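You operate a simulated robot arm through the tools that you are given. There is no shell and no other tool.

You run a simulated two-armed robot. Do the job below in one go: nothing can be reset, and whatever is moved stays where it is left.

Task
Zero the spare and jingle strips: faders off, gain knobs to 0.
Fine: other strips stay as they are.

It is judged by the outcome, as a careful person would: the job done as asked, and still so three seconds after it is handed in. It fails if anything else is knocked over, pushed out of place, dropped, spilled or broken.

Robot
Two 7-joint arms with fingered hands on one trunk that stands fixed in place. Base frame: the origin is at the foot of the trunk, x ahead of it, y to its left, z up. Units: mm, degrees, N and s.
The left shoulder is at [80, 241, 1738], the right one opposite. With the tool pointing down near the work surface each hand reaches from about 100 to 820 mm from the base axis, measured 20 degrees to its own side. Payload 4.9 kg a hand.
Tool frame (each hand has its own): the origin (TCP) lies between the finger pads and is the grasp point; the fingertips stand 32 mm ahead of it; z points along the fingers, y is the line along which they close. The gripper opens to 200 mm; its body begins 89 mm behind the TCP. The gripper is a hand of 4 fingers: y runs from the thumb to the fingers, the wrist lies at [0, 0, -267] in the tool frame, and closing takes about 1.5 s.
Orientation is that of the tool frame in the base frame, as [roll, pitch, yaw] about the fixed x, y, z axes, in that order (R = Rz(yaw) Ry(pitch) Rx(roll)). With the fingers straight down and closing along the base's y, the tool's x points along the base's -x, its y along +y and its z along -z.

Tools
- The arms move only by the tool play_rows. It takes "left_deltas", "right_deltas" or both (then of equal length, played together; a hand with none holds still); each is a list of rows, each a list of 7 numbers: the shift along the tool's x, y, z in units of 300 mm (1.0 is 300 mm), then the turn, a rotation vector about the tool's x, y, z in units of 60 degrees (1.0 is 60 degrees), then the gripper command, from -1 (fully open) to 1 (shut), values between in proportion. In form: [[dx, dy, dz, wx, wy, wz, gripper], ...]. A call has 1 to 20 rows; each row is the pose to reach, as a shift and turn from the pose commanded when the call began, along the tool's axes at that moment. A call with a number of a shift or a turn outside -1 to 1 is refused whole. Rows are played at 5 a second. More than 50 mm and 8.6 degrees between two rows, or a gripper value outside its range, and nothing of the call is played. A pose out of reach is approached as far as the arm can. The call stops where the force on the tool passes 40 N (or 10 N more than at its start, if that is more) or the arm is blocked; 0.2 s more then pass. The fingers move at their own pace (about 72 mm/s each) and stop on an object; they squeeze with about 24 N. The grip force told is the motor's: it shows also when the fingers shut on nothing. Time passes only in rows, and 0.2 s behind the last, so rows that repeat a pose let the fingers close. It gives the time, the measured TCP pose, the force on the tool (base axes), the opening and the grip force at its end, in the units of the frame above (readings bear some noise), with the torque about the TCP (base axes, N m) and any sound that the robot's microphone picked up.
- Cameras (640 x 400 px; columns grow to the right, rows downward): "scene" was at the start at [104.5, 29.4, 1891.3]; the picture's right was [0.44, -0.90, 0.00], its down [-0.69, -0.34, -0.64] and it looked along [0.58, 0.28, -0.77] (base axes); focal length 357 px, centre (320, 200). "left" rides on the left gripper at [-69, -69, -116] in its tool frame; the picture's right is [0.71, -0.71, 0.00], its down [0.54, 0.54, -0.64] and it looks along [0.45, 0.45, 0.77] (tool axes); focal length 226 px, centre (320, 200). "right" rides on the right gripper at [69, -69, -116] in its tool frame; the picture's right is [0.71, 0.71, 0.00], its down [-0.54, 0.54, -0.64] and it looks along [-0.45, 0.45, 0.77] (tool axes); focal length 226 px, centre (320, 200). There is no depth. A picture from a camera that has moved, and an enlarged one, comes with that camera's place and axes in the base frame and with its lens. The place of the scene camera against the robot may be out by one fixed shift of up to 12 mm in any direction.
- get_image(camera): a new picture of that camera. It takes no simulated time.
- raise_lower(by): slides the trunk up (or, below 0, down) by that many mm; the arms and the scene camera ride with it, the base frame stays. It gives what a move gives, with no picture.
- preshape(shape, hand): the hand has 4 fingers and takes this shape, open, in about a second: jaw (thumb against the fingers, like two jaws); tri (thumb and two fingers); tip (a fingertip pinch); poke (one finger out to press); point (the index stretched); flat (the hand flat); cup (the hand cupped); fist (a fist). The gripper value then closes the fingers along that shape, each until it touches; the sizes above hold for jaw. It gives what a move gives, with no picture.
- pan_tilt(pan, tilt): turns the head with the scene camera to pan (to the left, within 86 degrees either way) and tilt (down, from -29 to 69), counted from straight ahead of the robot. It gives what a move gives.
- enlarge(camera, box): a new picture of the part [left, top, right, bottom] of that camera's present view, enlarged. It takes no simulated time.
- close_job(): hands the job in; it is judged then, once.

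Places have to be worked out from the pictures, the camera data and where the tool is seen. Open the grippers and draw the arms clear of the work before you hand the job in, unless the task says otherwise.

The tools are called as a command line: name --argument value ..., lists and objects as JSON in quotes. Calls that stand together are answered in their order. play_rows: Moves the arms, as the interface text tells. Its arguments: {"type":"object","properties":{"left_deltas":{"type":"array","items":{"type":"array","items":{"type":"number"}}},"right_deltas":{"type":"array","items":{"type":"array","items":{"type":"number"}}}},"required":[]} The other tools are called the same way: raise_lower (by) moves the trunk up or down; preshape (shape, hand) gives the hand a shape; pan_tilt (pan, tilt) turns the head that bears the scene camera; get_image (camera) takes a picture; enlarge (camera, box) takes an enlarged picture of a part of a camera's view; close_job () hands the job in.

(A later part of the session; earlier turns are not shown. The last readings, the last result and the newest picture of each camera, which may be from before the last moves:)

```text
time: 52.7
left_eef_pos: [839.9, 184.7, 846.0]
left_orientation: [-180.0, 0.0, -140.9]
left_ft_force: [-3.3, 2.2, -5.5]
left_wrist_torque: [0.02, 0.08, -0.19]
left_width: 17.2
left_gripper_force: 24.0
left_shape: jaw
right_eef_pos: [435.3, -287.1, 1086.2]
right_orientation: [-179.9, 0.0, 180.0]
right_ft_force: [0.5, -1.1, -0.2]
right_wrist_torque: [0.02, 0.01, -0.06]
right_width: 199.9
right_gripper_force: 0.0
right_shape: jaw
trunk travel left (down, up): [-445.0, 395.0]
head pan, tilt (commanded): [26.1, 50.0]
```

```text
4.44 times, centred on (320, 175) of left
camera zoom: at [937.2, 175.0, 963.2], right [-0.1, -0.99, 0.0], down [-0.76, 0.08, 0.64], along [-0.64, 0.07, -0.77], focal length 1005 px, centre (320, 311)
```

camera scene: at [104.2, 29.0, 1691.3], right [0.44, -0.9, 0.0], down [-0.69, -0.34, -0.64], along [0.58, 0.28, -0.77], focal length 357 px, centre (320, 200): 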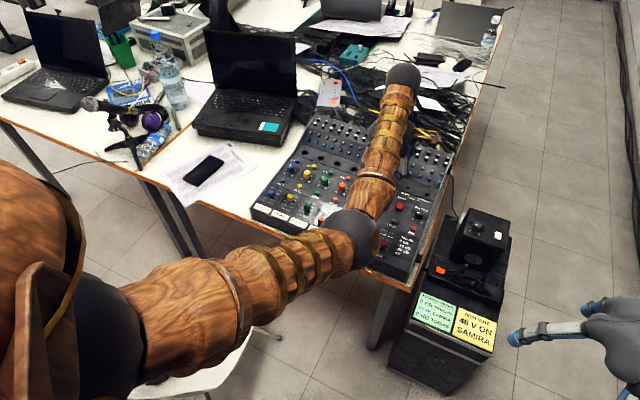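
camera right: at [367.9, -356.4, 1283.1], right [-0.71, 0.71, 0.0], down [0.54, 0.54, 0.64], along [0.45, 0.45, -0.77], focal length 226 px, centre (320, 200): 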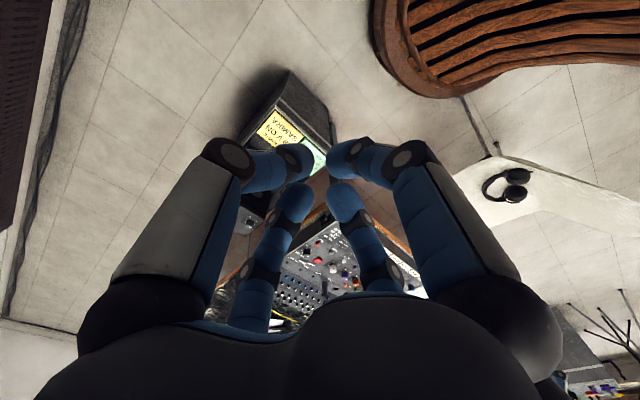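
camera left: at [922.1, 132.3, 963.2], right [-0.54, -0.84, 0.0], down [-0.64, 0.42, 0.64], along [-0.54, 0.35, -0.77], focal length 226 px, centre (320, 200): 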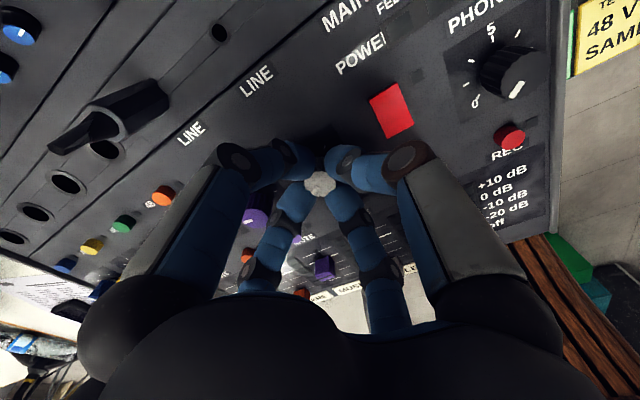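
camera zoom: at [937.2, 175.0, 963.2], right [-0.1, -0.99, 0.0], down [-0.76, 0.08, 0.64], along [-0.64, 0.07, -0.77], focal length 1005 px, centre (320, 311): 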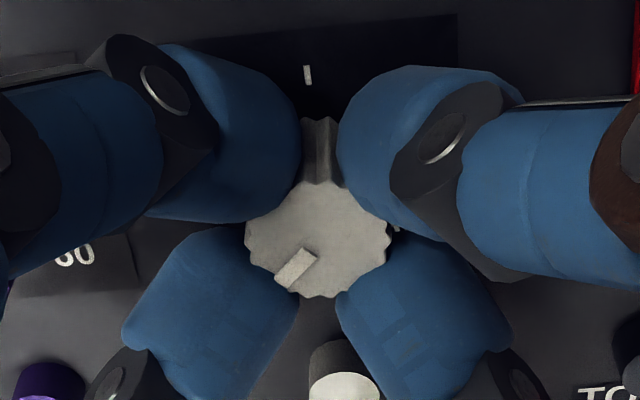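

Torque climbed to 0.19 N·m, which suggests the 0 end stop. I turn 2° more to confirm.

play_rows --left_deltas '[[0, 0, 0, 0, 0, -0.017, 0.9], [0, 0, 0, 0, 0, -0.033, 0.9], [0, 0, 0, 0, 0, -0.033, 0.9]]'

enlarge --camera "left" --box '[260, 130, 380, 220]'

```text
time: 53.5
left_eef_pos: [839.6, 184.3, 846.5]
left_orientation: [-180.0, -0.1, -139.0]
left_ft_force: [-3.9, 0.9, -6.1]
left_wrist_torque: [0.02, 0.09, -0.22]
left_width: 17.0
left_gripper_force: 24.0
left_shape: jaw
right_eef_pos: [434.9, -287.6, 1087.4]
right_orientation: [179.9, 0.0, -180.0]
right_ft_force: [1.1, -0.7, 0.3]
right_wrist_torque: [-0.01, 0.02, 0.01]
right_width: 200.1
right_gripper_force: 0.1
right_shape: jaw
trunk travel left (down, up): [-445.0, 395.0]
head pan, tilt (commanded): [26.1, 50.0]
```

```text
4.44 times, centred on (320, 175) of left
camera zoom: at [937.4, 178.3, 963.2], right [-0.07, -1.0, 0.0], down [-0.76, 0.05, 0.64], along [-0.64, 0.05, -0.76], focal length 1005 px, centre (320, 311)
```

zoom: 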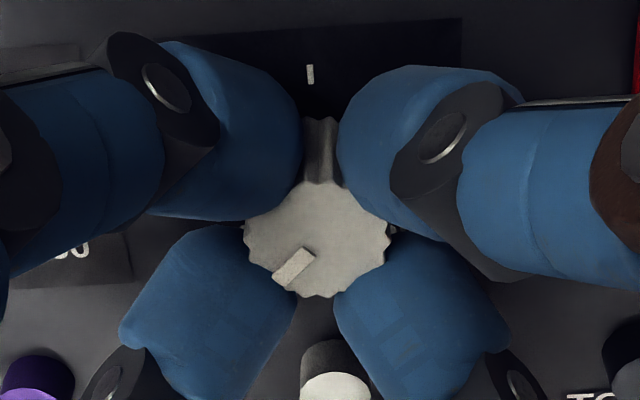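

The pointer has slipped slightly in the hand while torque stays at 0.22 N·m, so the knob is at its 0 stop. I open to about 58 mm, lift straight up and check.

play_rows --left_deltas '[[0, 0, 0, 0, 0, 0, 0.6], [0, 0, 0, 0, 0, 0, 0.42], [0, 0, 0, 0, 0, 0, 0.42], [0, 0, 0, 0, 0, 0, 0.42], [0, 0, -0.06, 0, 0, 0, 0.42], [0, 0, -0.16, 0, 0, 0, 0.42], [0, 0, -0.28, 0, 0, 0, 0.42], [0, 0, -0.41, 0, 0, 0, 0.42], [0, 0, -0.41, 0, 0, 0, 0.42]]'

get_image --camera "left"

enlarge --camera "left" --box '[280, 85, 360, 135]'

```text
time: 55.5
left_eef_pos: [842.2, 184.7, 969.7]
left_orientation: [-180.0, -0.1, -139.0]
left_ft_force: [0.2, -0.2, -0.5]
left_wrist_torque: [0.0, 0.02, 0.01]
left_width: 58.0
left_gripper_force: 0.1
left_shape: jaw
right_eef_pos: [434.7, -287.2, 1087.9]
right_orientation: [180.0, -0.1, -179.9]
right_ft_force: [0.1, 0.7, 0.2]
right_wrist_torque: [0.0, 0.0, 0.03]
right_width: 199.7
right_gripper_force: 0.2
right_shape: jaw
trunk travel left (down, up): [-445.0, 395.0]
head pan, tilt (commanded): [26.1, 50.0]
```

```text
taken
camera left: at [938.2, 178.8, 1086.9], right [-0.07, -1.0, 0.0], down [-0.76, 0.05, 0.64], along [-0.64, 0.05, -0.77], focal length 226 px, centre (320, 200)
```

left: 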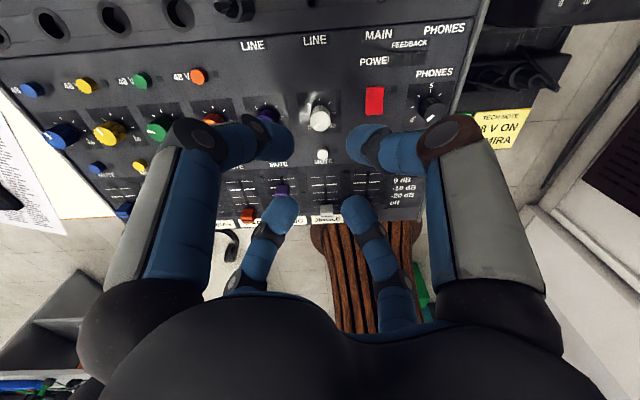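

```text
8.00 times, centred on (320, 110) of left
camera zoom: at [938.2, 178.8, 1086.9], right [-0.07, -1.0, 0.0], down [-0.76, 0.05, 0.64], along [-0.64, 0.05, -0.77], focal length 1808 px, centre (320, 920)
```

zoom: 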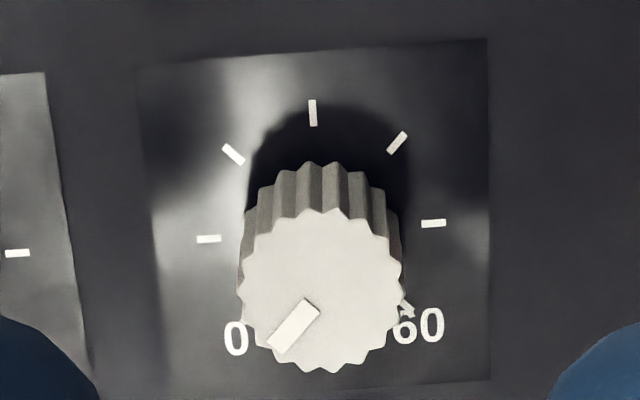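

The jingle pointer now measures 135.7°, exactly at the 0 mark. I move over to the spare knob at (841, 314.6) at this height while unwinding the wrist clockwise.

play_rows --left_deltas '[[-0.035, 0.041, 0, 0, 0, 0.12, 0.42], [-0.071, 0.082, 0, 0, 0, 0.24, 0.42], [-0.107, 0.123, 0, 0, 0, 0.36, 0.42], [-0.142, 0.164, 0, 0, 0, 0.48, 0.42], [-0.178, 0.204, 0, 0, 0, 0.6, 0.42], [-0.213, 0.245, 0, 0, 0, 0.72, 0.42], [-0.249, 0.286, 0, 0, 0, 0.84, 0.42], [-0.284, 0.327, 0, 0, 0, 0.96, 0.42], [-0.284, 0.327, 0, 0, 0, 1.0, 0.42], [-0.284, 0.327, 0, 0, 0, 1.0, 0.42]]'

play_rows --left_deltas '[[0, 0, 0, 0, 0, 0.12, 0.42], [0, 0, 0, 0, 0, 0.24, 0.42], [0, 0, 0, 0, 0, 0.36, 0.42], [0, 0, 0, 0, 0, 0.48, 0.42], [0, 0, 0, 0, 0, 0.6, 0.42], [0, 0, 0, 0, 0, 0.683, 0.42], [0, 0, 0, 0, 0, 0.683, 0.42]]'

get_image --camera "left"

enlarge --camera "left" --box '[280, 85, 360, 135]'

get_image --camera "scene"

```text
time: 57.7
left_eef_pos: [840.8, 314.4, 970.2]
left_orientation: [-180.0, -0.1, 160.9]
left_ft_force: [0.0, 0.6, 0.1]
left_wrist_torque: [-0.01, -0.05, -0.03]
left_width: 57.7
left_gripper_force: 0.1
left_shape: jaw
right_eef_pos: [435.2, -287.9, 1087.1]
right_orientation: [-180.0, -0.1, 179.9]
right_ft_force: [0.4, -0.4, -0.4]
right_wrist_torque: [-0.02, -0.01, 0.03]
right_width: 199.9
right_gripper_force: 0.0
right_shape: jaw
trunk travel left (down, up): [-445.0, 395.0]
head pan, tilt (commanded): [26.1, 50.0]
```

```text
time: 59.3
left_eef_pos: [840.5, 313.3, 969.5]
left_orientation: [180.0, 0.0, 119.9]
left_ft_force: [0.0, -0.2, -0.7]
left_wrist_torque: [0.01, -0.01, 0.03]
left_width: 58.0
left_gripper_force: 0.0
left_shape: jaw
right_eef_pos: [434.9, -287.8, 1086.5]
right_orientation: [180.0, 0.0, -180.0]
right_ft_force: [0.2, -0.2, 0.2]
right_wrist_torque: [-0.02, 0.01, 0.01]
right_width: 199.9
right_gripper_force: 0.1
right_shape: jaw
trunk travel left (down, up): [-445.0, 395.0]
head pan, tilt (commanded): [26.1, 50.0]
```

```text
taken
camera left: at [814.9, 220.5, 1087.2], right [-0.97, 0.26, 0.0], down [0.2, 0.74, 0.64], along [0.17, 0.62, -0.77], focal length 226 px, centre (320, 200)
```

left: 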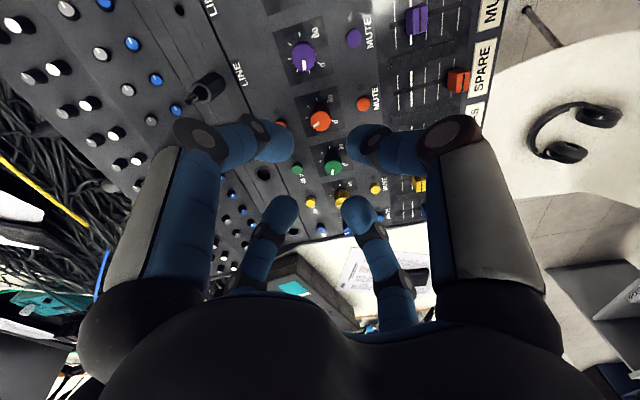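

```text
8.00 times, centred on (320, 110) of left
camera zoom: at [814.9, 220.5, 1087.2], right [-0.97, 0.26, 0.0], down [0.2, 0.74, 0.64], along [0.17, 0.62, -0.77], focal length 1808 px, centre (320, 920)
```

zoom: 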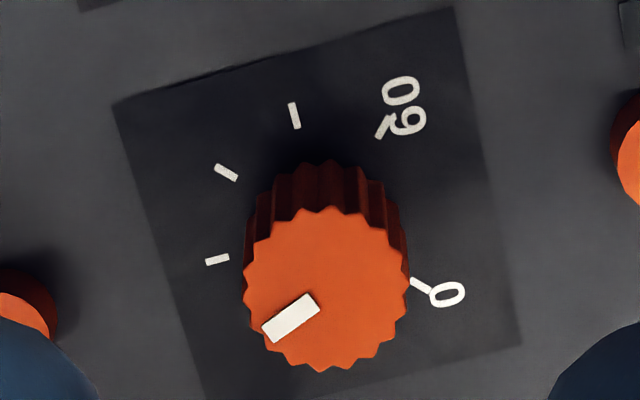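

```text
taken
camera scene: at [104.5, 29.1, 1691.3], right [0.44, -0.9, 0.0], down [-0.69, -0.34, -0.64], along [0.58, 0.28, -0.77], focal length 357 px, centre (320, 200)
```

scene: 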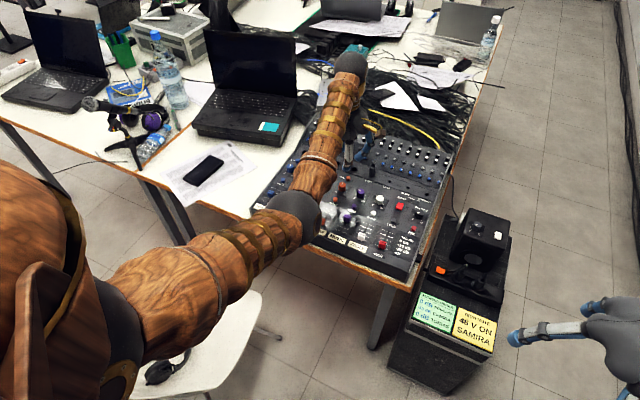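

The hand is over the spare knob, centred to about 1 mm, and the pointer measures about 20–22°, so it needs roughly 114° counter-clockwise. I descend to TCP z≈847 with a 0.8 mm centring correction.

play_rows --left_deltas '[[0.0013, -0.0023, 0.08, 0, 0, 0, 0.42], [0.0013, -0.0023, 0.16, 0, 0, 0, 0.42], [0.0013, -0.0023, 0.23, 0, 0, 0, 0.42], [0.0013, -0.0023, 0.28, 0, 0, 0, 0.42], [0.0013, -0.0023, 0.32, 0, 0, 0, 0.42], [0.0013, -0.0023, 0.35, 0, 0, 0, 0.42], [0.0013, -0.0023, 0.38, 0, 0, 0, 0.42], [0.0013, -0.0023, 0.4, 0, 0, 0, 0.42], [0.0013, -0.0023, 0.41, 0, 0, 0, 0.42], [0.0013, -0.0023, 0.41, 0, 0, 0, 0.42]]'

enlarge --camera "left" --box '[240, 100, 400, 220]'

get_image --camera "scene"

```text
time: 61.5
left_eef_pos: [839.0, 314.4, 847.0]
left_orientation: [-180.0, 0.1, 120.1]
left_ft_force: [0.0, 0.0, -0.1]
left_wrist_torque: [0.0, 0.0, 0.02]
left_width: 57.7
left_gripper_force: 0.1
left_shape: jaw
right_eef_pos: [434.0, -286.7, 1086.3]
right_orientation: [-179.9, 0.1, 179.9]
right_ft_force: [-0.4, 0.7, -0.8]
right_wrist_torque: [-0.01, -0.02, -0.01]
right_width: 200.2
right_gripper_force: 0.1
right_shape: jaw
trunk travel left (down, up): [-445.0, 395.0]
head pan, tilt (commanded): [26.1, 50.0]
```

```text
3.33 times, centred on (320, 160) of left
camera zoom: at [813.9, 220.6, 964.3], right [-0.97, 0.26, 0.0], down [0.2, 0.74, 0.64], along [0.17, 0.62, -0.77], focal length 754 px, centre (320, 333)
```

zoom: 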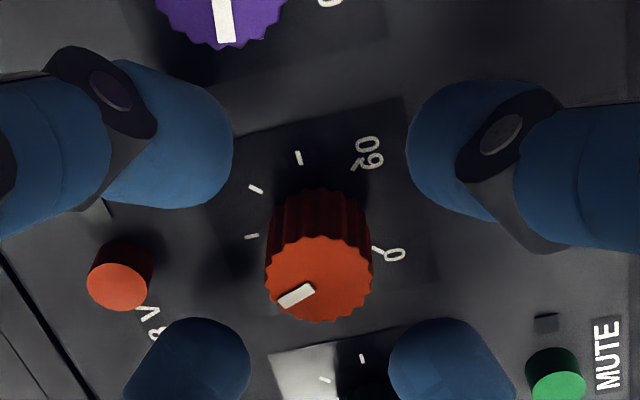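

```text
taken
camera scene: at [104.5, 29.1, 1691.3], right [0.44, -0.9, 0.0], down [-0.69, -0.34, -0.64], along [0.58, 0.28, -0.77], focal length 357 px, centre (320, 200)
```

scene: 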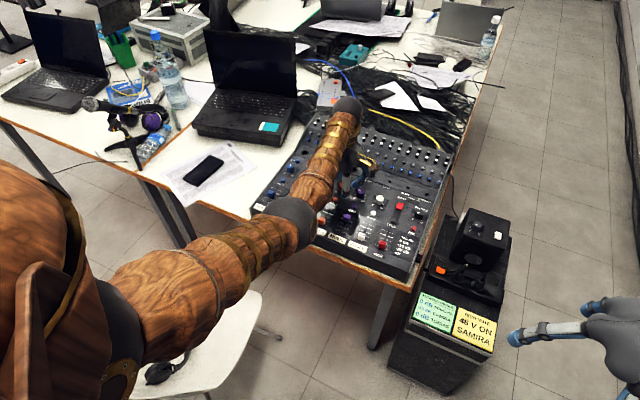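

The spare knob is centred among the fingers, clear of its neighbours. I close onto it.

play_rows --left_deltas '[[0, 0, 0, 0, 0, 0, 0.6], [0, 0, 0, 0, 0, 0, 0.7], [0, 0, 0, 0, 0, 0, 0.9], [0, 0, 0, 0, 0, 0, 0.9], [0, 0, 0, 0, 0, 0, 0.9], [0, 0, 0, 0, 0, 0, 0.9], [0, 0, 0, 0, 0, 0, 0.9]]'

enlarge --camera "left" --box '[240, 100, 400, 220]'

```text
time: 63.1
left_eef_pos: [841.1, 313.4, 846.2]
left_orientation: [-179.9, 0.0, 120.0]
left_ft_force: [0.3, 1.3, -2.2]
left_wrist_torque: [0.05, -0.03, -0.02]
left_width: 17.0
left_gripper_force: 24.4
left_shape: jaw
right_eef_pos: [435.2, -288.1, 1086.4]
right_orientation: [-180.0, 0.0, 179.9]
right_ft_force: [0.1, 0.0, -0.1]
right_wrist_torque: [-0.02, -0.02, -0.02]
right_width: 200.0
right_gripper_force: 0.1
right_shape: jaw
trunk travel left (down, up): [-445.0, 395.0]
head pan, tilt (commanded): [26.1, 50.0]
```

```text
3.33 times, centred on (320, 160) of left
camera zoom: at [814.0, 220.8, 964.1], right [-0.97, 0.26, 0.0], down [0.2, 0.74, 0.64], along [0.17, 0.62, -0.77], focal length 754 px, centre (320, 333)
```

zoom: 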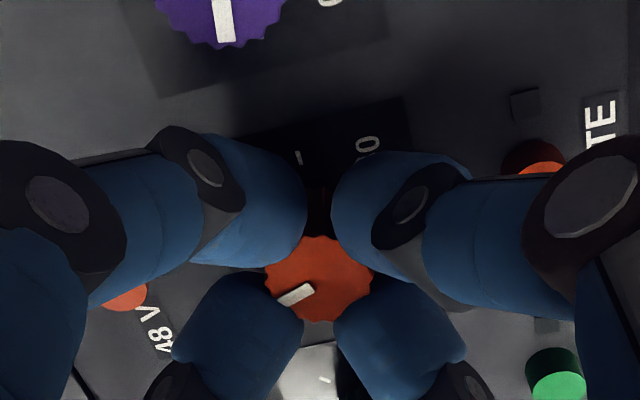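

Firm, centred grip with little side force. I turn 57° counter-clockwise first.

play_rows --left_deltas '[[0, 0, 0, 0, 0, -0.08, 0.9], [0, 0, 0, 0, 0, -0.16, 0.9], [0, 0, 0, 0, 0, -0.24, 0.9], [0, 0, 0, 0, 0, -0.32, 0.9], [0, 0, 0, 0, 0, -0.4, 0.9], [0, 0, 0, 0, 0, -0.48, 0.9], [0, 0, 0, 0, 0, -0.56, 0.9], [0, 0, 0, 0, 0, -0.64, 0.9], [0, 0, 0, 0, 0, -0.72, 0.9], [0, 0, 0, 0, 0, -0.8, 0.9], [0, 0, 0, 0, 0, -0.88, 0.9], [0, 0, 0, 0, 0, -0.95, 0.9], [0, 0, 0, 0, 0, -0.95, 0.9]]'

get_image --camera "left"

enlarge --camera "left" --box '[240, 100, 400, 220]'

```text
time: 65.9
left_eef_pos: [840.2, 315.5, 845.9]
left_orientation: [-180.0, 0.0, 177.1]
left_ft_force: [3.5, -0.1, 1.5]
left_wrist_torque: [-0.03, -0.07, -0.01]
left_width: 17.0
left_gripper_force: 24.4
left_shape: jaw
right_eef_pos: [436.0, -287.1, 1087.9]
right_orientation: [179.9, 0.0, 180.0]
right_ft_force: [-0.4, -0.2, 0.4]
right_wrist_torque: [0.01, 0.02, -0.02]
right_width: 199.7
right_gripper_force: 0.0
right_shape: jaw
trunk travel left (down, up): [-445.0, 395.0]
head pan, tilt (commanded): [26.1, 50.0]
```

```text
taken
camera left: at [904.8, 242.4, 963.9], right [-0.74, -0.67, 0.0], down [-0.51, 0.57, 0.64], along [-0.43, 0.48, -0.77], focal length 226 px, centre (320, 200)
```

left: 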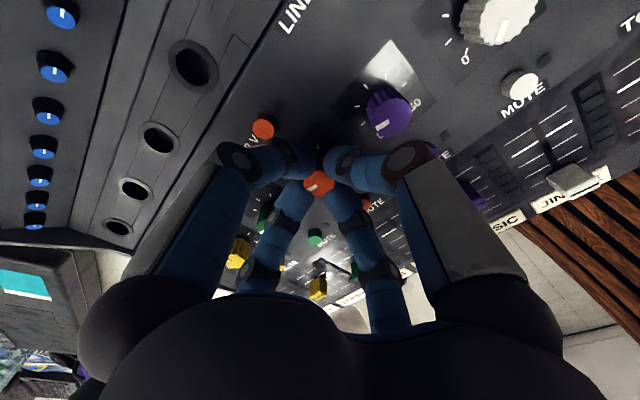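

```text
3.33 times, centred on (320, 160) of left
camera zoom: at [904.8, 242.4, 963.9], right [-0.74, -0.67, 0.0], down [-0.51, 0.57, 0.64], along [-0.43, 0.48, -0.77], focal length 754 px, centre (320, 333)
```

zoom: 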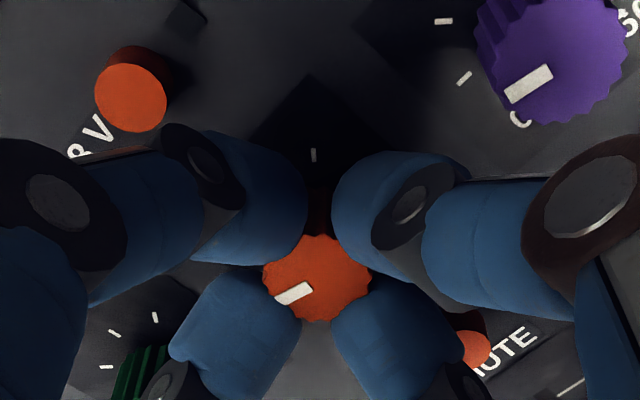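

The knob turns with the hand and neighbours are clear. I turn another 51°, then feel for the stop.

play_rows --left_deltas '[[0, 0, 0, 0, 0, -0.08, 0.9], [0, 0, 0, 0, 0, -0.16, 0.9], [0, 0, 0, 0, 0, -0.24, 0.9], [0, 0, 0, 0, 0, -0.32, 0.9], [0, 0, 0, 0, 0, -0.4, 0.9], [0, 0, 0, 0, 0, -0.48, 0.9], [0, 0, 0, 0, 0, -0.56, 0.9], [0, 0, 0, 0, 0, -0.64, 0.9], [0, 0, 0, 0, 0, -0.72, 0.9], [0, 0, 0, 0, 0, -0.8, 0.9], [0, 0, 0, 0, 0, -0.85, 0.9], [0, 0, 0, 0, 0, -0.85, 0.9]]'

play_rows --left_deltas '[[0, 0, 0, 0, 0, -0.025, 0.9], [0, 0, 0, 0, 0, -0.05, 0.9], [0, 0, 0, 0, 0, -0.067, 0.9], [0, 0, 0, 0, 0, -0.067, 0.9]]'

enlarge --camera "left" --box '[260, 130, 380, 220]'

```text
time: 68.5
left_eef_pos: [841.1, 312.7, 846.4]
left_orientation: [180.0, 0.0, -132.0]
left_ft_force: [8.6, 2.9, -1.2]
left_wrist_torque: [0.04, -0.24, -0.02]
left_width: 16.7
left_gripper_force: 24.3
left_shape: jaw
right_eef_pos: [434.9, -286.0, 1086.9]
right_orientation: [180.0, -0.1, -179.9]
right_ft_force: [0.3, -0.6, -0.3]
right_wrist_torque: [-0.01, -0.01, -0.02]
right_width: 199.9
right_gripper_force: 0.1
right_shape: jaw
trunk travel left (down, up): [-445.0, 395.0]
head pan, tilt (commanded): [26.1, 50.0]
```

```text
time: 69.5
left_eef_pos: [839.6, 314.7, 846.6]
left_orientation: [180.0, 0.0, -127.9]
left_ft_force: [10.1, -0.2, 0.9]
left_wrist_torque: [0.02, -0.27, 0.01]
left_width: 16.7
left_gripper_force: 24.1
left_shape: jaw
right_eef_pos: [436.3, -288.1, 1086.7]
right_orientation: [179.9, -0.1, -180.0]
right_ft_force: [-0.9, -0.3, 0.0]
right_wrist_torque: [0.0, 0.0, 0.02]
right_width: 199.9
right_gripper_force: 0.0
right_shape: jaw
trunk travel left (down, up): [-445.0, 395.0]
head pan, tilt (commanded): [26.1, 50.0]
```

```text
4.44 times, centred on (320, 175) of left
camera zoom: at [936.3, 326.8, 963.8], right [0.12, -0.99, 0.0], down [-0.76, -0.09, 0.64], along [-0.64, -0.08, -0.77], focal length 1005 px, centre (320, 311)
```

zoom: 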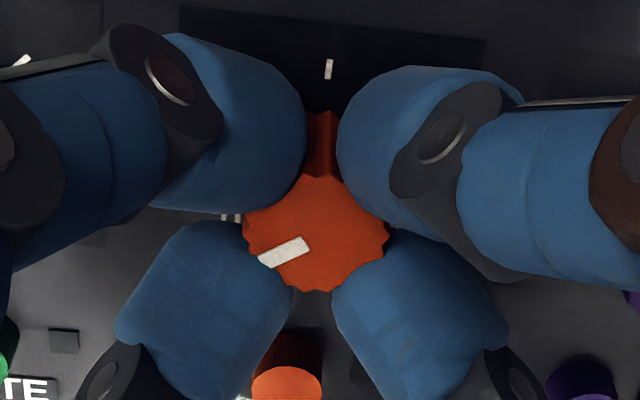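

A side force of about 10 N in +x shows the hand is slightly off the knob axis. I ease the hand 1 mm toward +x and turn 3° more, watching the torque.

play_rows --left_deltas '[[-0.002, -0.0026, 0, 0, 0, 0, 0.9], [-0.002, -0.0026, 0, 0, 0, -0.017, 0.9], [-0.002, -0.0026, 0, 0, 0, -0.033, 0.9], [-0.002, -0.0026, 0, 0, 0, -0.05, 0.9], [-0.002, -0.0026, 0, 0, 0, -0.05, 0.9]]'

enlarge --camera "left" --box '[260, 130, 380, 220]'

```text
time: 70.7
left_eef_pos: [840.8, 314.8, 847.3]
left_orientation: [179.9, -0.1, -124.9]
left_ft_force: [1.0, 0.6, -1.3]
left_wrist_torque: [0.01, -0.05, 0.01]
left_width: 16.6
left_gripper_force: 24.0
left_shape: jaw
right_eef_pos: [435.7, -287.2, 1087.0]
right_orientation: [179.9, 0.0, -180.0]
right_ft_force: [-0.8, 0.3, -0.1]
right_wrist_torque: [0.01, 0.03, 0.0]
right_width: 200.0
right_gripper_force: 0.2
right_shape: jaw
trunk travel left (down, up): [-445.0, 395.0]
head pan, tilt (commanded): [26.1, 50.0]
```

```text
4.44 times, centred on (320, 175) of left
camera zoom: at [936.1, 331.8, 963.8], right [0.17, -0.98, 0.0], down [-0.75, -0.13, 0.64], along [-0.63, -0.11, -0.76], focal length 1005 px, centre (320, 311)
```

zoom: 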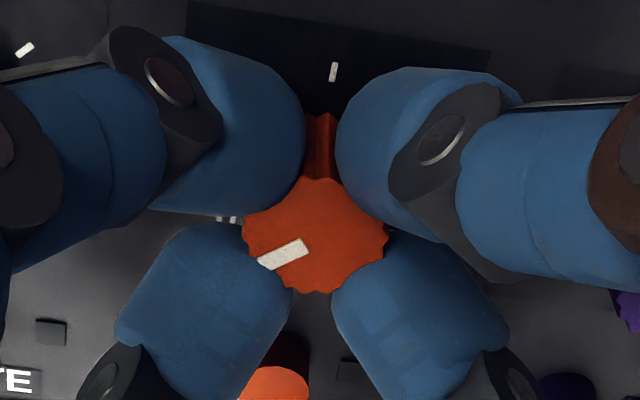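

The side force is gone, and the pointer measures about 134°, so it should be a degree or so short of 0. I turn 3° more to reach the stop.

play_rows --left_deltas '[[0, 0, 0, 0, 0, -0.017, 0.9], [0, 0, 0, 0, 0, -0.033, 0.9], [0, 0, 0, 0, 0, -0.05, 0.9], [0, 0, 0, 0, 0, -0.05, 0.9]]'

enlarge --camera "left" --box '[260, 130, 380, 220]'

```text
time: 71.7
left_eef_pos: [841.5, 313.6, 846.4]
left_orientation: [180.0, -0.1, -122.0]
left_ft_force: [-2.0, 2.9, -1.6]
left_wrist_torque: [0.06, 0.04, -0.04]
left_width: 16.6
left_gripper_force: 24.1
left_shape: jaw
right_eef_pos: [435.9, -287.5, 1087.5]
right_orientation: [-180.0, 0.0, -180.0]
right_ft_force: [1.3, -0.2, 1.0]
right_wrist_torque: [0.02, -0.01, 0.0]
right_width: 200.0
right_gripper_force: 0.1
right_shape: jaw
trunk travel left (down, up): [-445.0, 395.0]
head pan, tilt (commanded): [26.1, 50.0]
```

```text
4.44 times, centred on (320, 175) of left
camera zoom: at [935.2, 336.8, 963.9], right [0.23, -0.97, 0.0], down [-0.75, -0.17, 0.64], along [-0.63, -0.15, -0.77], focal length 1005 px, centre (320, 311)
```

zoom: 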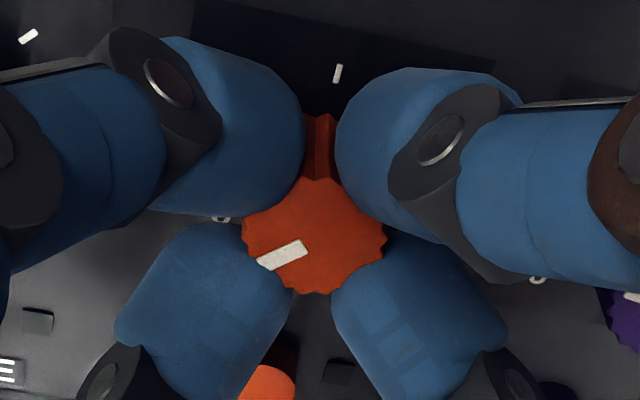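

Torque is still only 0.04 N·m. I turn another 3° in 1° steps.

play_rows --left_deltas '[[0, 0, 0, 0, 0, -0.017, 0.9], [0, 0, 0, 0, 0, -0.033, 0.9], [0, 0, 0, 0, 0, -0.05, 0.9], [0, 0, 0, 0, 0, -0.05, 0.9]]'

enlarge --camera "left" --box '[260, 130, 380, 220]'

```text
time: 72.7
left_eef_pos: [840.3, 314.2, 845.8]
left_orientation: [-179.9, 0.0, -119.0]
left_ft_force: [-1.1, 3.3, -1.6]
left_wrist_torque: [0.1, 0.01, -0.06]
left_width: 16.8
left_gripper_force: 24.1
left_shape: jaw
right_eef_pos: [434.1, -287.6, 1086.8]
right_orientation: [180.0, 0.0, 180.0]
right_ft_force: [0.3, 0.6, 0.1]
right_wrist_torque: [0.01, -0.01, 0.01]
right_width: 199.7
right_gripper_force: 0.0
right_shape: jaw
trunk travel left (down, up): [-445.0, 395.0]
head pan, tilt (commanded): [26.1, 50.0]
```

```text
4.44 times, centred on (320, 175) of left
camera zoom: at [933.8, 341.7, 963.9], right [0.28, -0.96, 0.0], down [-0.74, -0.21, 0.64], along [-0.62, -0.18, -0.77], focal length 1005 px, centre (320, 311)
```

zoom: 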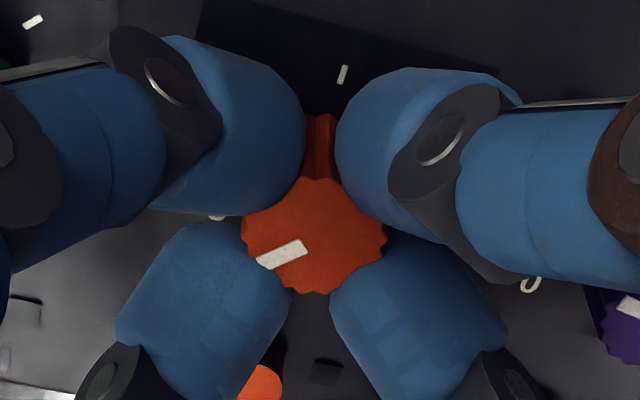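

By the picture the pointer may already be around 138–140°, so before forcing anything I open the fingers in place and look at it against the 0 tick.

play_rows --left_deltas '[[0, 0, 0, 0, 0, 0, 0.6], [0, 0, 0, 0, 0, 0, 0.42], [0, 0, 0, 0, 0, 0, 0.42], [0, 0, 0, 0, 0, 0, 0.42]]'

enlarge --camera "left" --box '[260, 110, 380, 200]'

```text
time: 73.7
left_eef_pos: [840.3, 314.1, 846.3]
left_orientation: [-180.0, 0.0, -119.0]
left_ft_force: [-0.4, 0.2, -0.7]
left_wrist_torque: [0.01, 0.02, 0.0]
left_width: 57.9
left_gripper_force: 0.1
left_shape: jaw
right_eef_pos: [435.4, -288.0, 1088.0]
right_orientation: [179.9, 0.0, 179.9]
right_ft_force: [-1.1, 0.0, 0.2]
right_wrist_torque: [0.01, -0.03, 0.0]
right_width: 199.8
right_gripper_force: 0.0
right_shape: jaw
trunk travel left (down, up): [-445.0, 395.0]
head pan, tilt (commanded): [26.1, 50.0]
```

```text
4.44 times, centred on (320, 155) of left
camera zoom: at [933.9, 341.3, 964.0], right [0.28, -0.96, 0.0], down [-0.74, -0.21, 0.64], along [-0.62, -0.18, -0.77], focal length 1005 px, centre (320, 400)
```

zoom: 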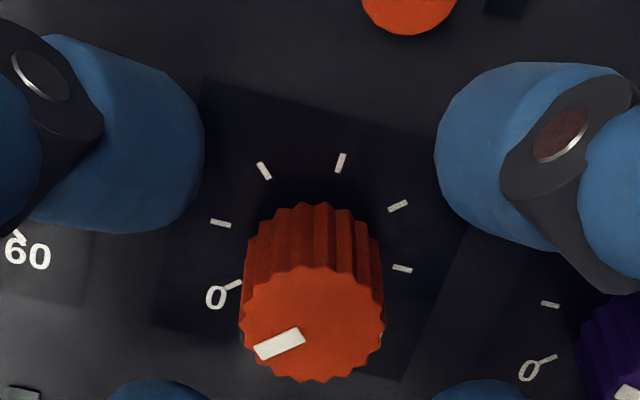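

After release the pointer springs to about 135°, right by the 0 tick. I zoom tighter to verify.

enlarge --camera "left" --box '[295, 135, 345, 200]'

enlarge --camera "left" --box '[292, 155, 344, 200]'

```text
6.15 times, centred on (320, 168) of left
camera zoom: at [933.9, 341.3, 964.0], right [0.28, -0.96, 0.0], down [-0.74, -0.21, 0.64], along [-0.62, -0.18, -0.77], focal length 1391 px, centre (320, 400)
```

zoom: 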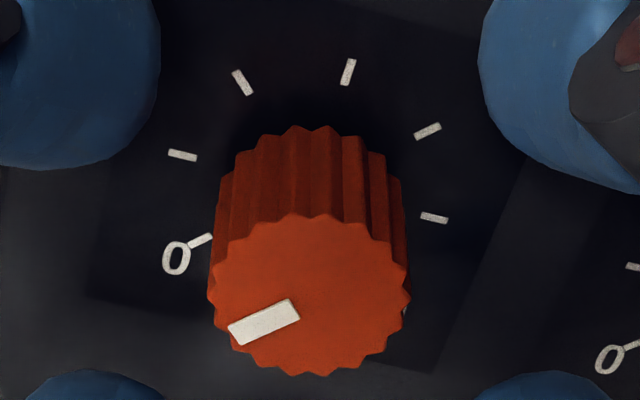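

```text
8.89 times, centred on (318, 178) of left
camera zoom: at [933.9, 341.3, 964.0], right [0.28, -0.96, 0.0], down [-0.74, -0.21, 0.64], along [-0.62, -0.18, -0.77], focal length 2009 px, centre (338, 400)
```

zoom: 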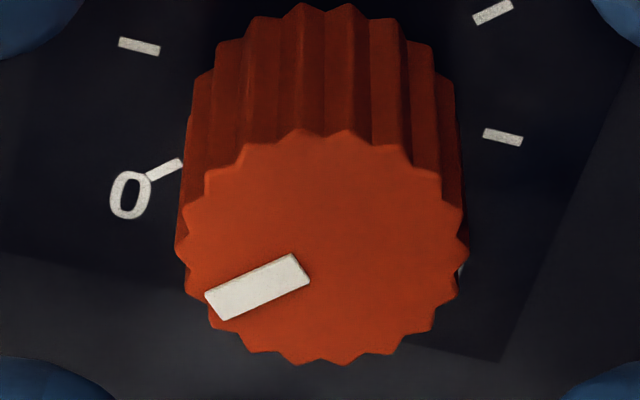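

The pointer is parallel with the 0 tick and measures 135.3°, so spare gain is at 0. I lift straight up clear of the panel and take an overview.

play_rows --left_deltas '[[0, 0, -0.05, 0, 0, 0, 0.42], [0, 0, -0.13, 0, 0, 0, 0.42], [0, 0, -0.25, 0, 0, 0, 0.42], [0, 0, -0.4, 0, 0, 0, 0.42], [0, 0, -0.55, 0, 0, 0, 0.42], [0, 0, -0.7, 0, 0, 0, 0.42], [0, 0, -0.85, 0, 0, 0, 0.42], [0, 0, -0.85, 0, 0, 0, 0.42]]'

get_image --camera "left"

get_image --camera "scene"

```text
time: 75.5
left_eef_pos: [840.0, 312.5, 1102.2]
left_orientation: [179.9, -0.1, -118.9]
left_ft_force: [0.1, 0.1, 0.3]
left_wrist_torque: [0.0, -0.02, 0.0]
left_width: 57.8
left_gripper_force: 0.0
left_shape: jaw
right_eef_pos: [433.3, -287.1, 1086.4]
right_orientation: [180.0, -0.1, -180.0]
right_ft_force: [0.4, 0.0, -0.1]
right_wrist_torque: [-0.01, 0.01, -0.02]
right_width: 199.8
right_gripper_force: 0.0
right_shape: jaw
trunk travel left (down, up): [-445.0, 395.0]
head pan, tilt (commanded): [26.1, 50.0]
```

```text
taken
camera left: at [934.6, 340.7, 1218.6], right [0.28, -0.96, 0.0], down [-0.74, -0.21, 0.64], along [-0.62, -0.18, -0.76], focal length 226 px, centre (320, 200)
```

left: 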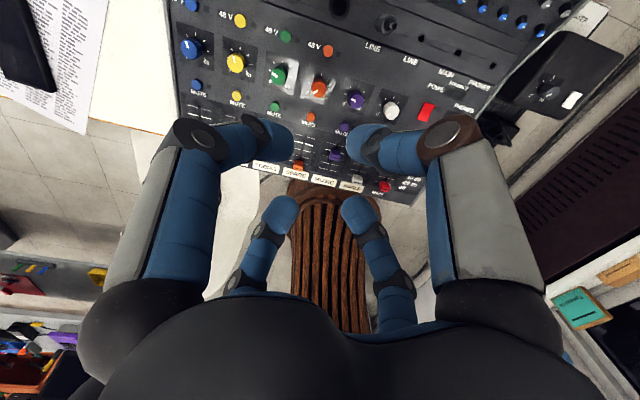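

```text
taken
camera scene: at [105.0, 29.2, 1691.2], right [0.44, -0.9, 0.0], down [-0.69, -0.34, -0.64], along [0.58, 0.28, -0.77], focal length 357 px, centre (320, 200)
```

scene: 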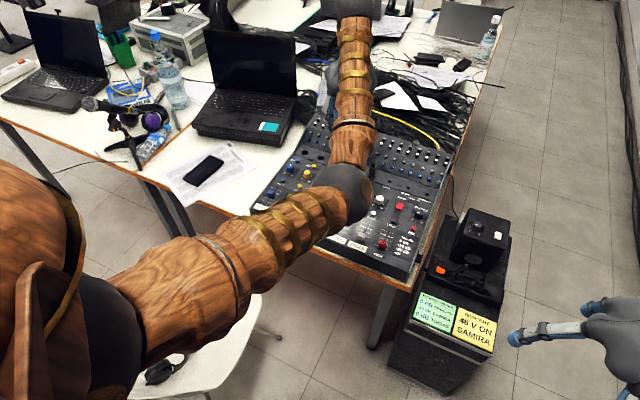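

The hand is clear at z 1102. I zoom in on the knobs and faders from above.

enlarge --camera "left" --box '[255, 30, 415, 130]'

enlarge --camera "left" --box '[160, 0, 360, 125]'

enlarge --camera "left" --box '[270, 115, 430, 210]'

```text
4.00 times, centred on (335, 80) of left
camera zoom: at [934.6, 340.7, 1218.6], right [0.28, -0.96, 0.0], down [-0.74, -0.21, 0.64], along [-0.62, -0.18, -0.76], focal length 904 px, centre (260, 680)
```

zoom: 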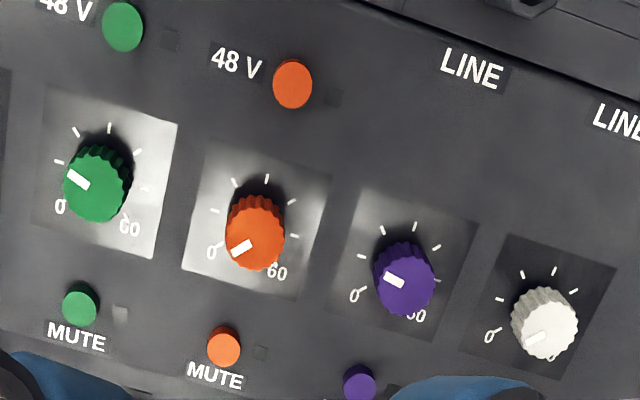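

```text
3.20 times, centred on (260, 62) of left
camera zoom: at [934.6, 340.7, 1218.6], right [0.28, -0.96, 0.0], down [-0.74, -0.21, 0.64], along [-0.62, -0.18, -0.76], focal length 723 px, centre (512, 640)
```

zoom: 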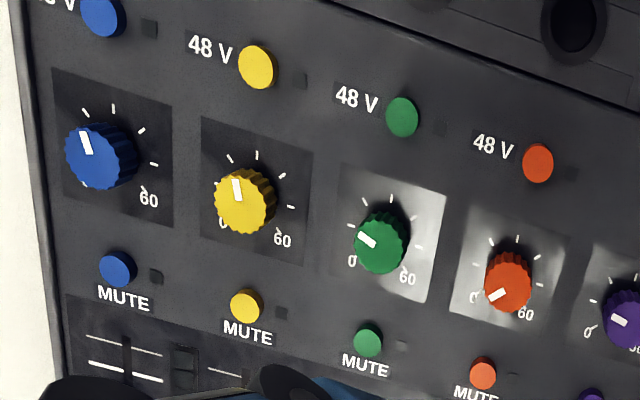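

```text
4.00 times, centred on (350, 162) of left
camera zoom: at [934.6, 340.7, 1218.6], right [0.28, -0.96, 0.0], down [-0.74, -0.21, 0.64], along [-0.62, -0.18, -0.76], focal length 904 px, centre (200, 350)
```

zoom: 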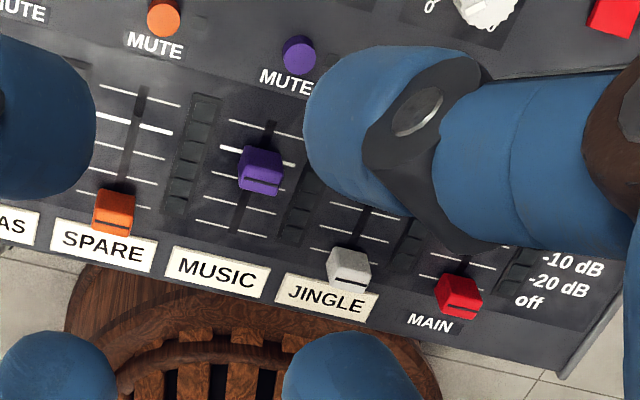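

Both target knobs point at 0 and both caps sit at off. To check nothing else changed, I return the hand to the earlier high viewpoint, unwinding the wrist and opening the hand, and compare with the first pictures.

play_rows --left_deltas '[[0.042, -0.0044, 0.005, 0, 0, 0.125, 0.0], [0.085, -0.0088, 0.01, 0, 0, 0.25, -0.4], [0.127, -0.0132, 0.016, 0, 0, 0.375, -0.8], [0.169, -0.0176, 0.021, 0, 0, 0.5, -1], [0.212, -0.022, 0.026, 0, 0, 0.625, -1], [0.254, -0.0264, 0.031, 0, 0, 0.75, -1], [0.296, -0.031, 0.037, 0, 0, 0.875, -1], [0.3387, -0.0353, 0.042, 0, 0, 1.0, -1], [0.3387, -0.0353, 0.042, 0, 0, 1.0, -1], [0.3387, -0.0353, 0.042, 0, 0, 1.0, -1]]'

get_image --camera "left"

enlarge --camera "left" --box '[190, 0, 450, 180]'

enlarge --camera "left" --box '[230, 20, 350, 95]'

enlarge --camera "left" --box '[280, 80, 420, 180]'

enlarge --camera "left" --box '[180, 80, 320, 220]'

```text
time: 77.7
left_eef_pos: [801.6, 219.5, 1088.0]
left_orientation: [-179.9, 0.0, -179.0]
left_ft_force: [0.2, 0.1, 0.3]
left_wrist_torque: [-0.02, 0.03, -0.02]
left_width: 199.8
left_gripper_force: 0.1
left_shape: jaw
right_eef_pos: [435.3, -287.3, 1087.5]
right_orientation: [179.9, 0.1, -179.9]
right_ft_force: [-0.9, -0.1, 0.1]
right_wrist_torque: [0.02, -0.01, -0.01]
right_width: 199.9
right_gripper_force: 0.0
right_shape: jaw
trunk travel left (down, up): [-445.0, 395.0]
head pan, tilt (commanded): [26.1, 50.0]
```

```text
taken
camera left: at [870.6, 152.8, 1206.7], right [-0.7, -0.72, 0.0], down [-0.55, 0.53, 0.64], along [-0.46, 0.45, -0.77], focal length 226 px, centre (320, 200)
```

left: 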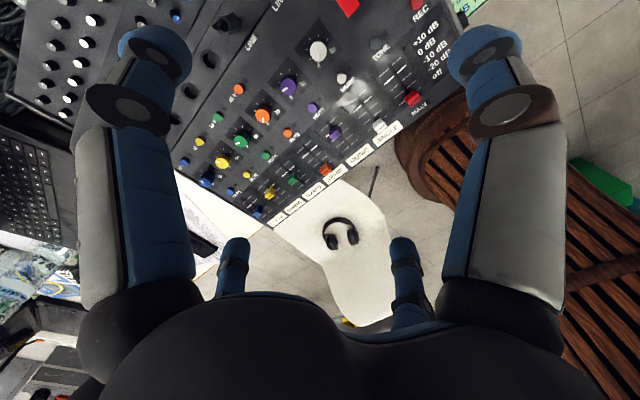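

```text
2.22 times, centred on (320, 90) of left
camera zoom: at [870.6, 152.8, 1206.7], right [-0.7, -0.72, 0.0], down [-0.55, 0.53, 0.64], along [-0.46, 0.45, -0.77], focal length 502 px, centre (320, 444)
```

zoom: 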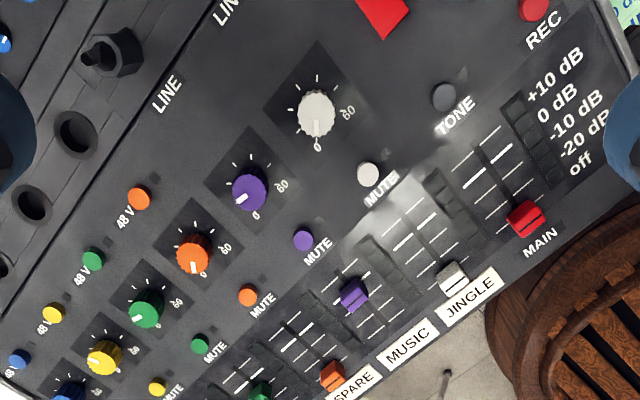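

```text
5.33 times, centred on (290, 58) of left
camera zoom: at [870.6, 152.8, 1206.7], right [-0.7, -0.72, 0.0], down [-0.55, 0.53, 0.64], along [-0.46, 0.45, -0.77], focal length 1206 px, centre (480, 960)
```

zoom: 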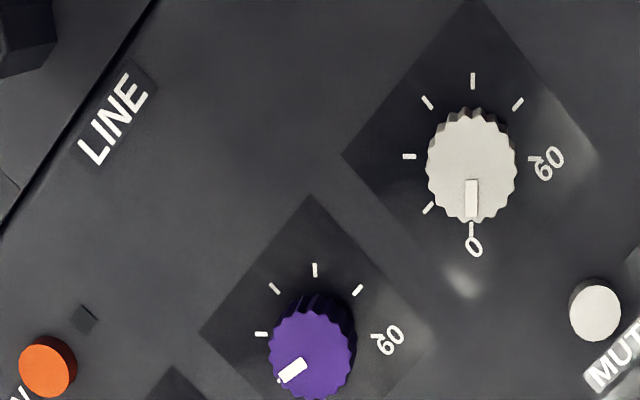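

```text
4.00 times, centred on (350, 130) of left
camera zoom: at [870.6, 152.8, 1206.7], right [-0.7, -0.72, 0.0], down [-0.55, 0.53, 0.64], along [-0.46, 0.45, -0.77], focal length 904 px, centre (200, 480)
```

zoom: 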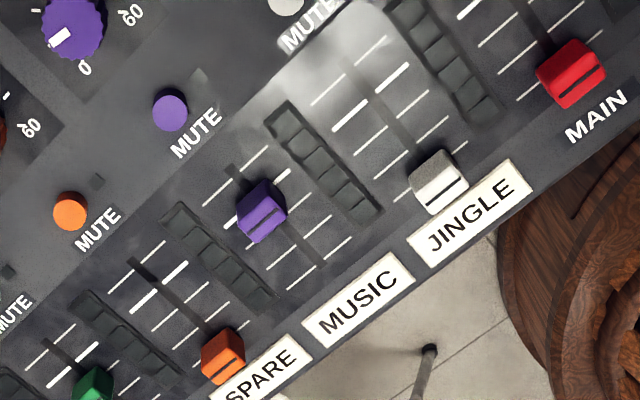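

```text
2.86 times, centred on (250, 150) of left
camera zoom: at [870.6, 152.8, 1206.7], right [-0.7, -0.72, 0.0], down [-0.55, 0.53, 0.64], along [-0.46, 0.45, -0.77], focal length 646 px, centre (520, 343)
```

zoom: 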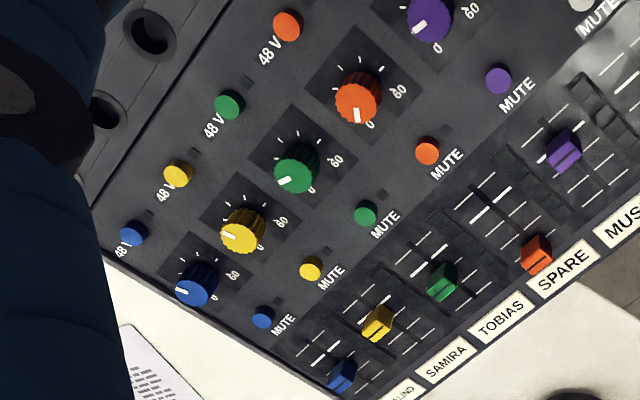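

Music and the other strips look exactly as before, and jingle points at its 0 tick. One close look at the spare knob from this view.

enlarge --camera "left" --box '[240, 92, 290, 130]'

enlarge --camera "left" --box '[300, 140, 350, 175]'

```text
10.53 times, centred on (265, 111) of left
camera zoom: at [870.6, 152.8, 1206.7], right [-0.7, -0.72, 0.0], down [-0.55, 0.53, 0.64], along [-0.46, 0.45, -0.77], focal length 2380 px, centre (899, 1137)
```

zoom: 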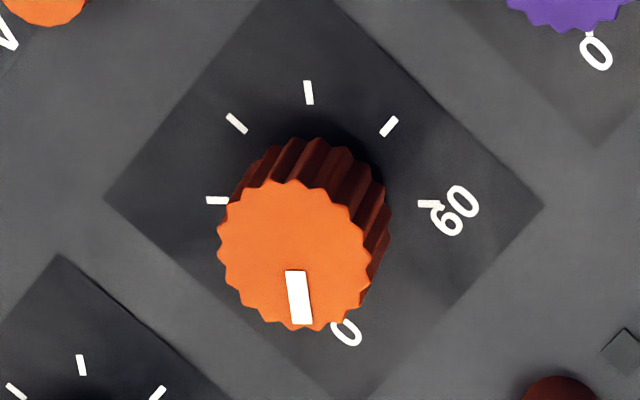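

```text
11.43 times, centred on (325, 158) of left
camera zoom: at [870.6, 152.8, 1206.7], right [-0.7, -0.72, 0.0], down [-0.55, 0.53, 0.64], along [-0.46, 0.45, -0.77], focal length 2584 px, centre (263, 686)
```

zoom: 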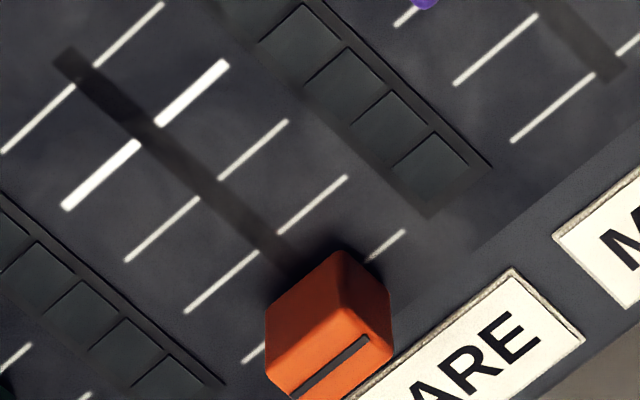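

Everything checks out: both caps at off, both gain pointers on 0, other strips unchanged. I raise the trunk back 200 mm, lifting both hands clear.

raise_lower --by 200

play_rows --left_deltas '[[0.1, 0.08, 0, 0, 0, 0, -1], [0.2, 0.16, 0, 0, 0, 0, -1], [0.3, 0.24, 0, 0, 0, 0, -1], [0.4, 0.32, 0, 0, 0, 0, -1], [0.45, 0.42, 0, 0, 0, 0, -1], [0.5, 0.54, 0, 0, 0, 0, -1], [0.55, 0.66, 0, 0, 0, 0, -1], [0.6, 0.78, 0, 0, 0, 0, -1], [0.65, 0.88, 0, 0, 0, 0, -1], [0.7, 0.98, 0, 0, 0, 0, -1], [0.7, 0.98, 0, 0, 0, 0, -1]]'

get_image --camera "scene"

enlarge --camera "scene" --box '[250, 140, 450, 310]'

```text
time: 79.8
left_eef_pos: [800.9, 221.0, 1288.9]
left_orientation: [180.0, 0.0, -179.1]
left_ft_force: [0.2, -0.7, 0.4]
left_wrist_torque: [0.02, 0.01, 0.0]
left_width: 200.1
left_gripper_force: 0.0
left_shape: jaw
right_eef_pos: [434.9, -287.0, 1286.5]
right_orientation: [-180.0, 0.0, -180.0]
right_ft_force: [-0.1, 0.5, 0.0]
right_wrist_torque: [-0.01, 0.0, -0.04]
right_width: 199.9
right_gripper_force: 0.1
right_shape: jaw
trunk travel left (down, up): [-645.0, 195.0]
head pan, tilt (commanded): [26.1, 50.0]
```

```text
time: 82.2
left_eef_pos: [586.4, 511.7, 1290.9]
left_orientation: [180.0, 0.0, -179.0]
left_ft_force: [0.2, -0.1, -0.2]
left_wrist_torque: [-0.01, -0.02, 0.0]
left_width: 200.0
left_gripper_force: 0.0
left_shape: jaw
right_eef_pos: [435.5, -288.0, 1287.2]
right_orientation: [-180.0, 0.1, 180.0]
right_ft_force: [-0.6, 0.2, -0.2]
right_wrist_torque: [-0.02, 0.0, -0.02]
right_width: 200.1
right_gripper_force: 0.0
right_shape: jaw
trunk travel left (down, up): [-645.0, 195.0]
head pan, tilt (commanded): [26.1, 50.0]
```

```text
taken
camera scene: at [104.4, 28.7, 1891.3], right [0.44, -0.9, 0.0], down [-0.69, -0.34, -0.64], along [0.58, 0.28, -0.77], focal length 357 px, centre (320, 200)
```

scene: 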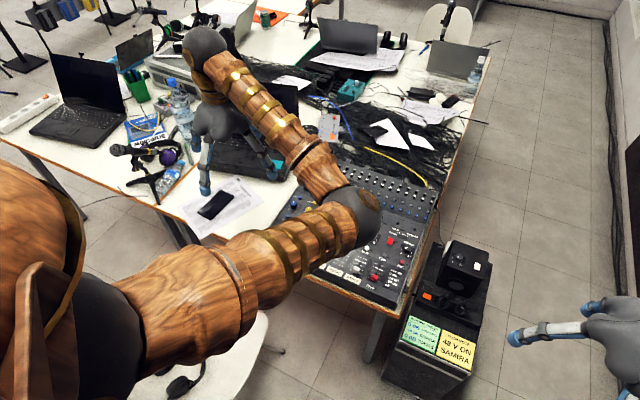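

```text
2.35 times, centred on (350, 225) of scene
camera zoom: at [104.4, 28.7, 1891.3], right [0.44, -0.9, 0.0], down [-0.69, -0.34, -0.64], along [0.58, 0.28, -0.77], focal length 841 px, centre (249, 141)
```

zoom: 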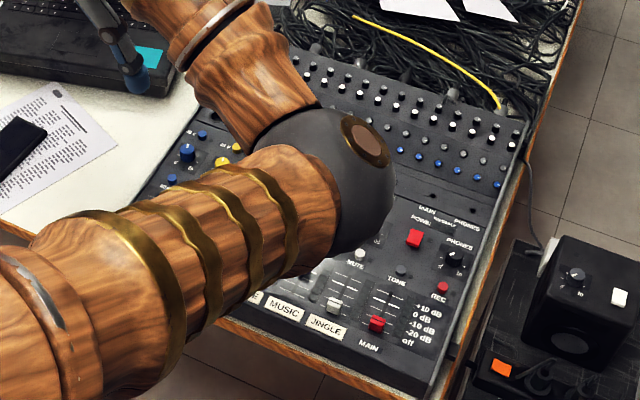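

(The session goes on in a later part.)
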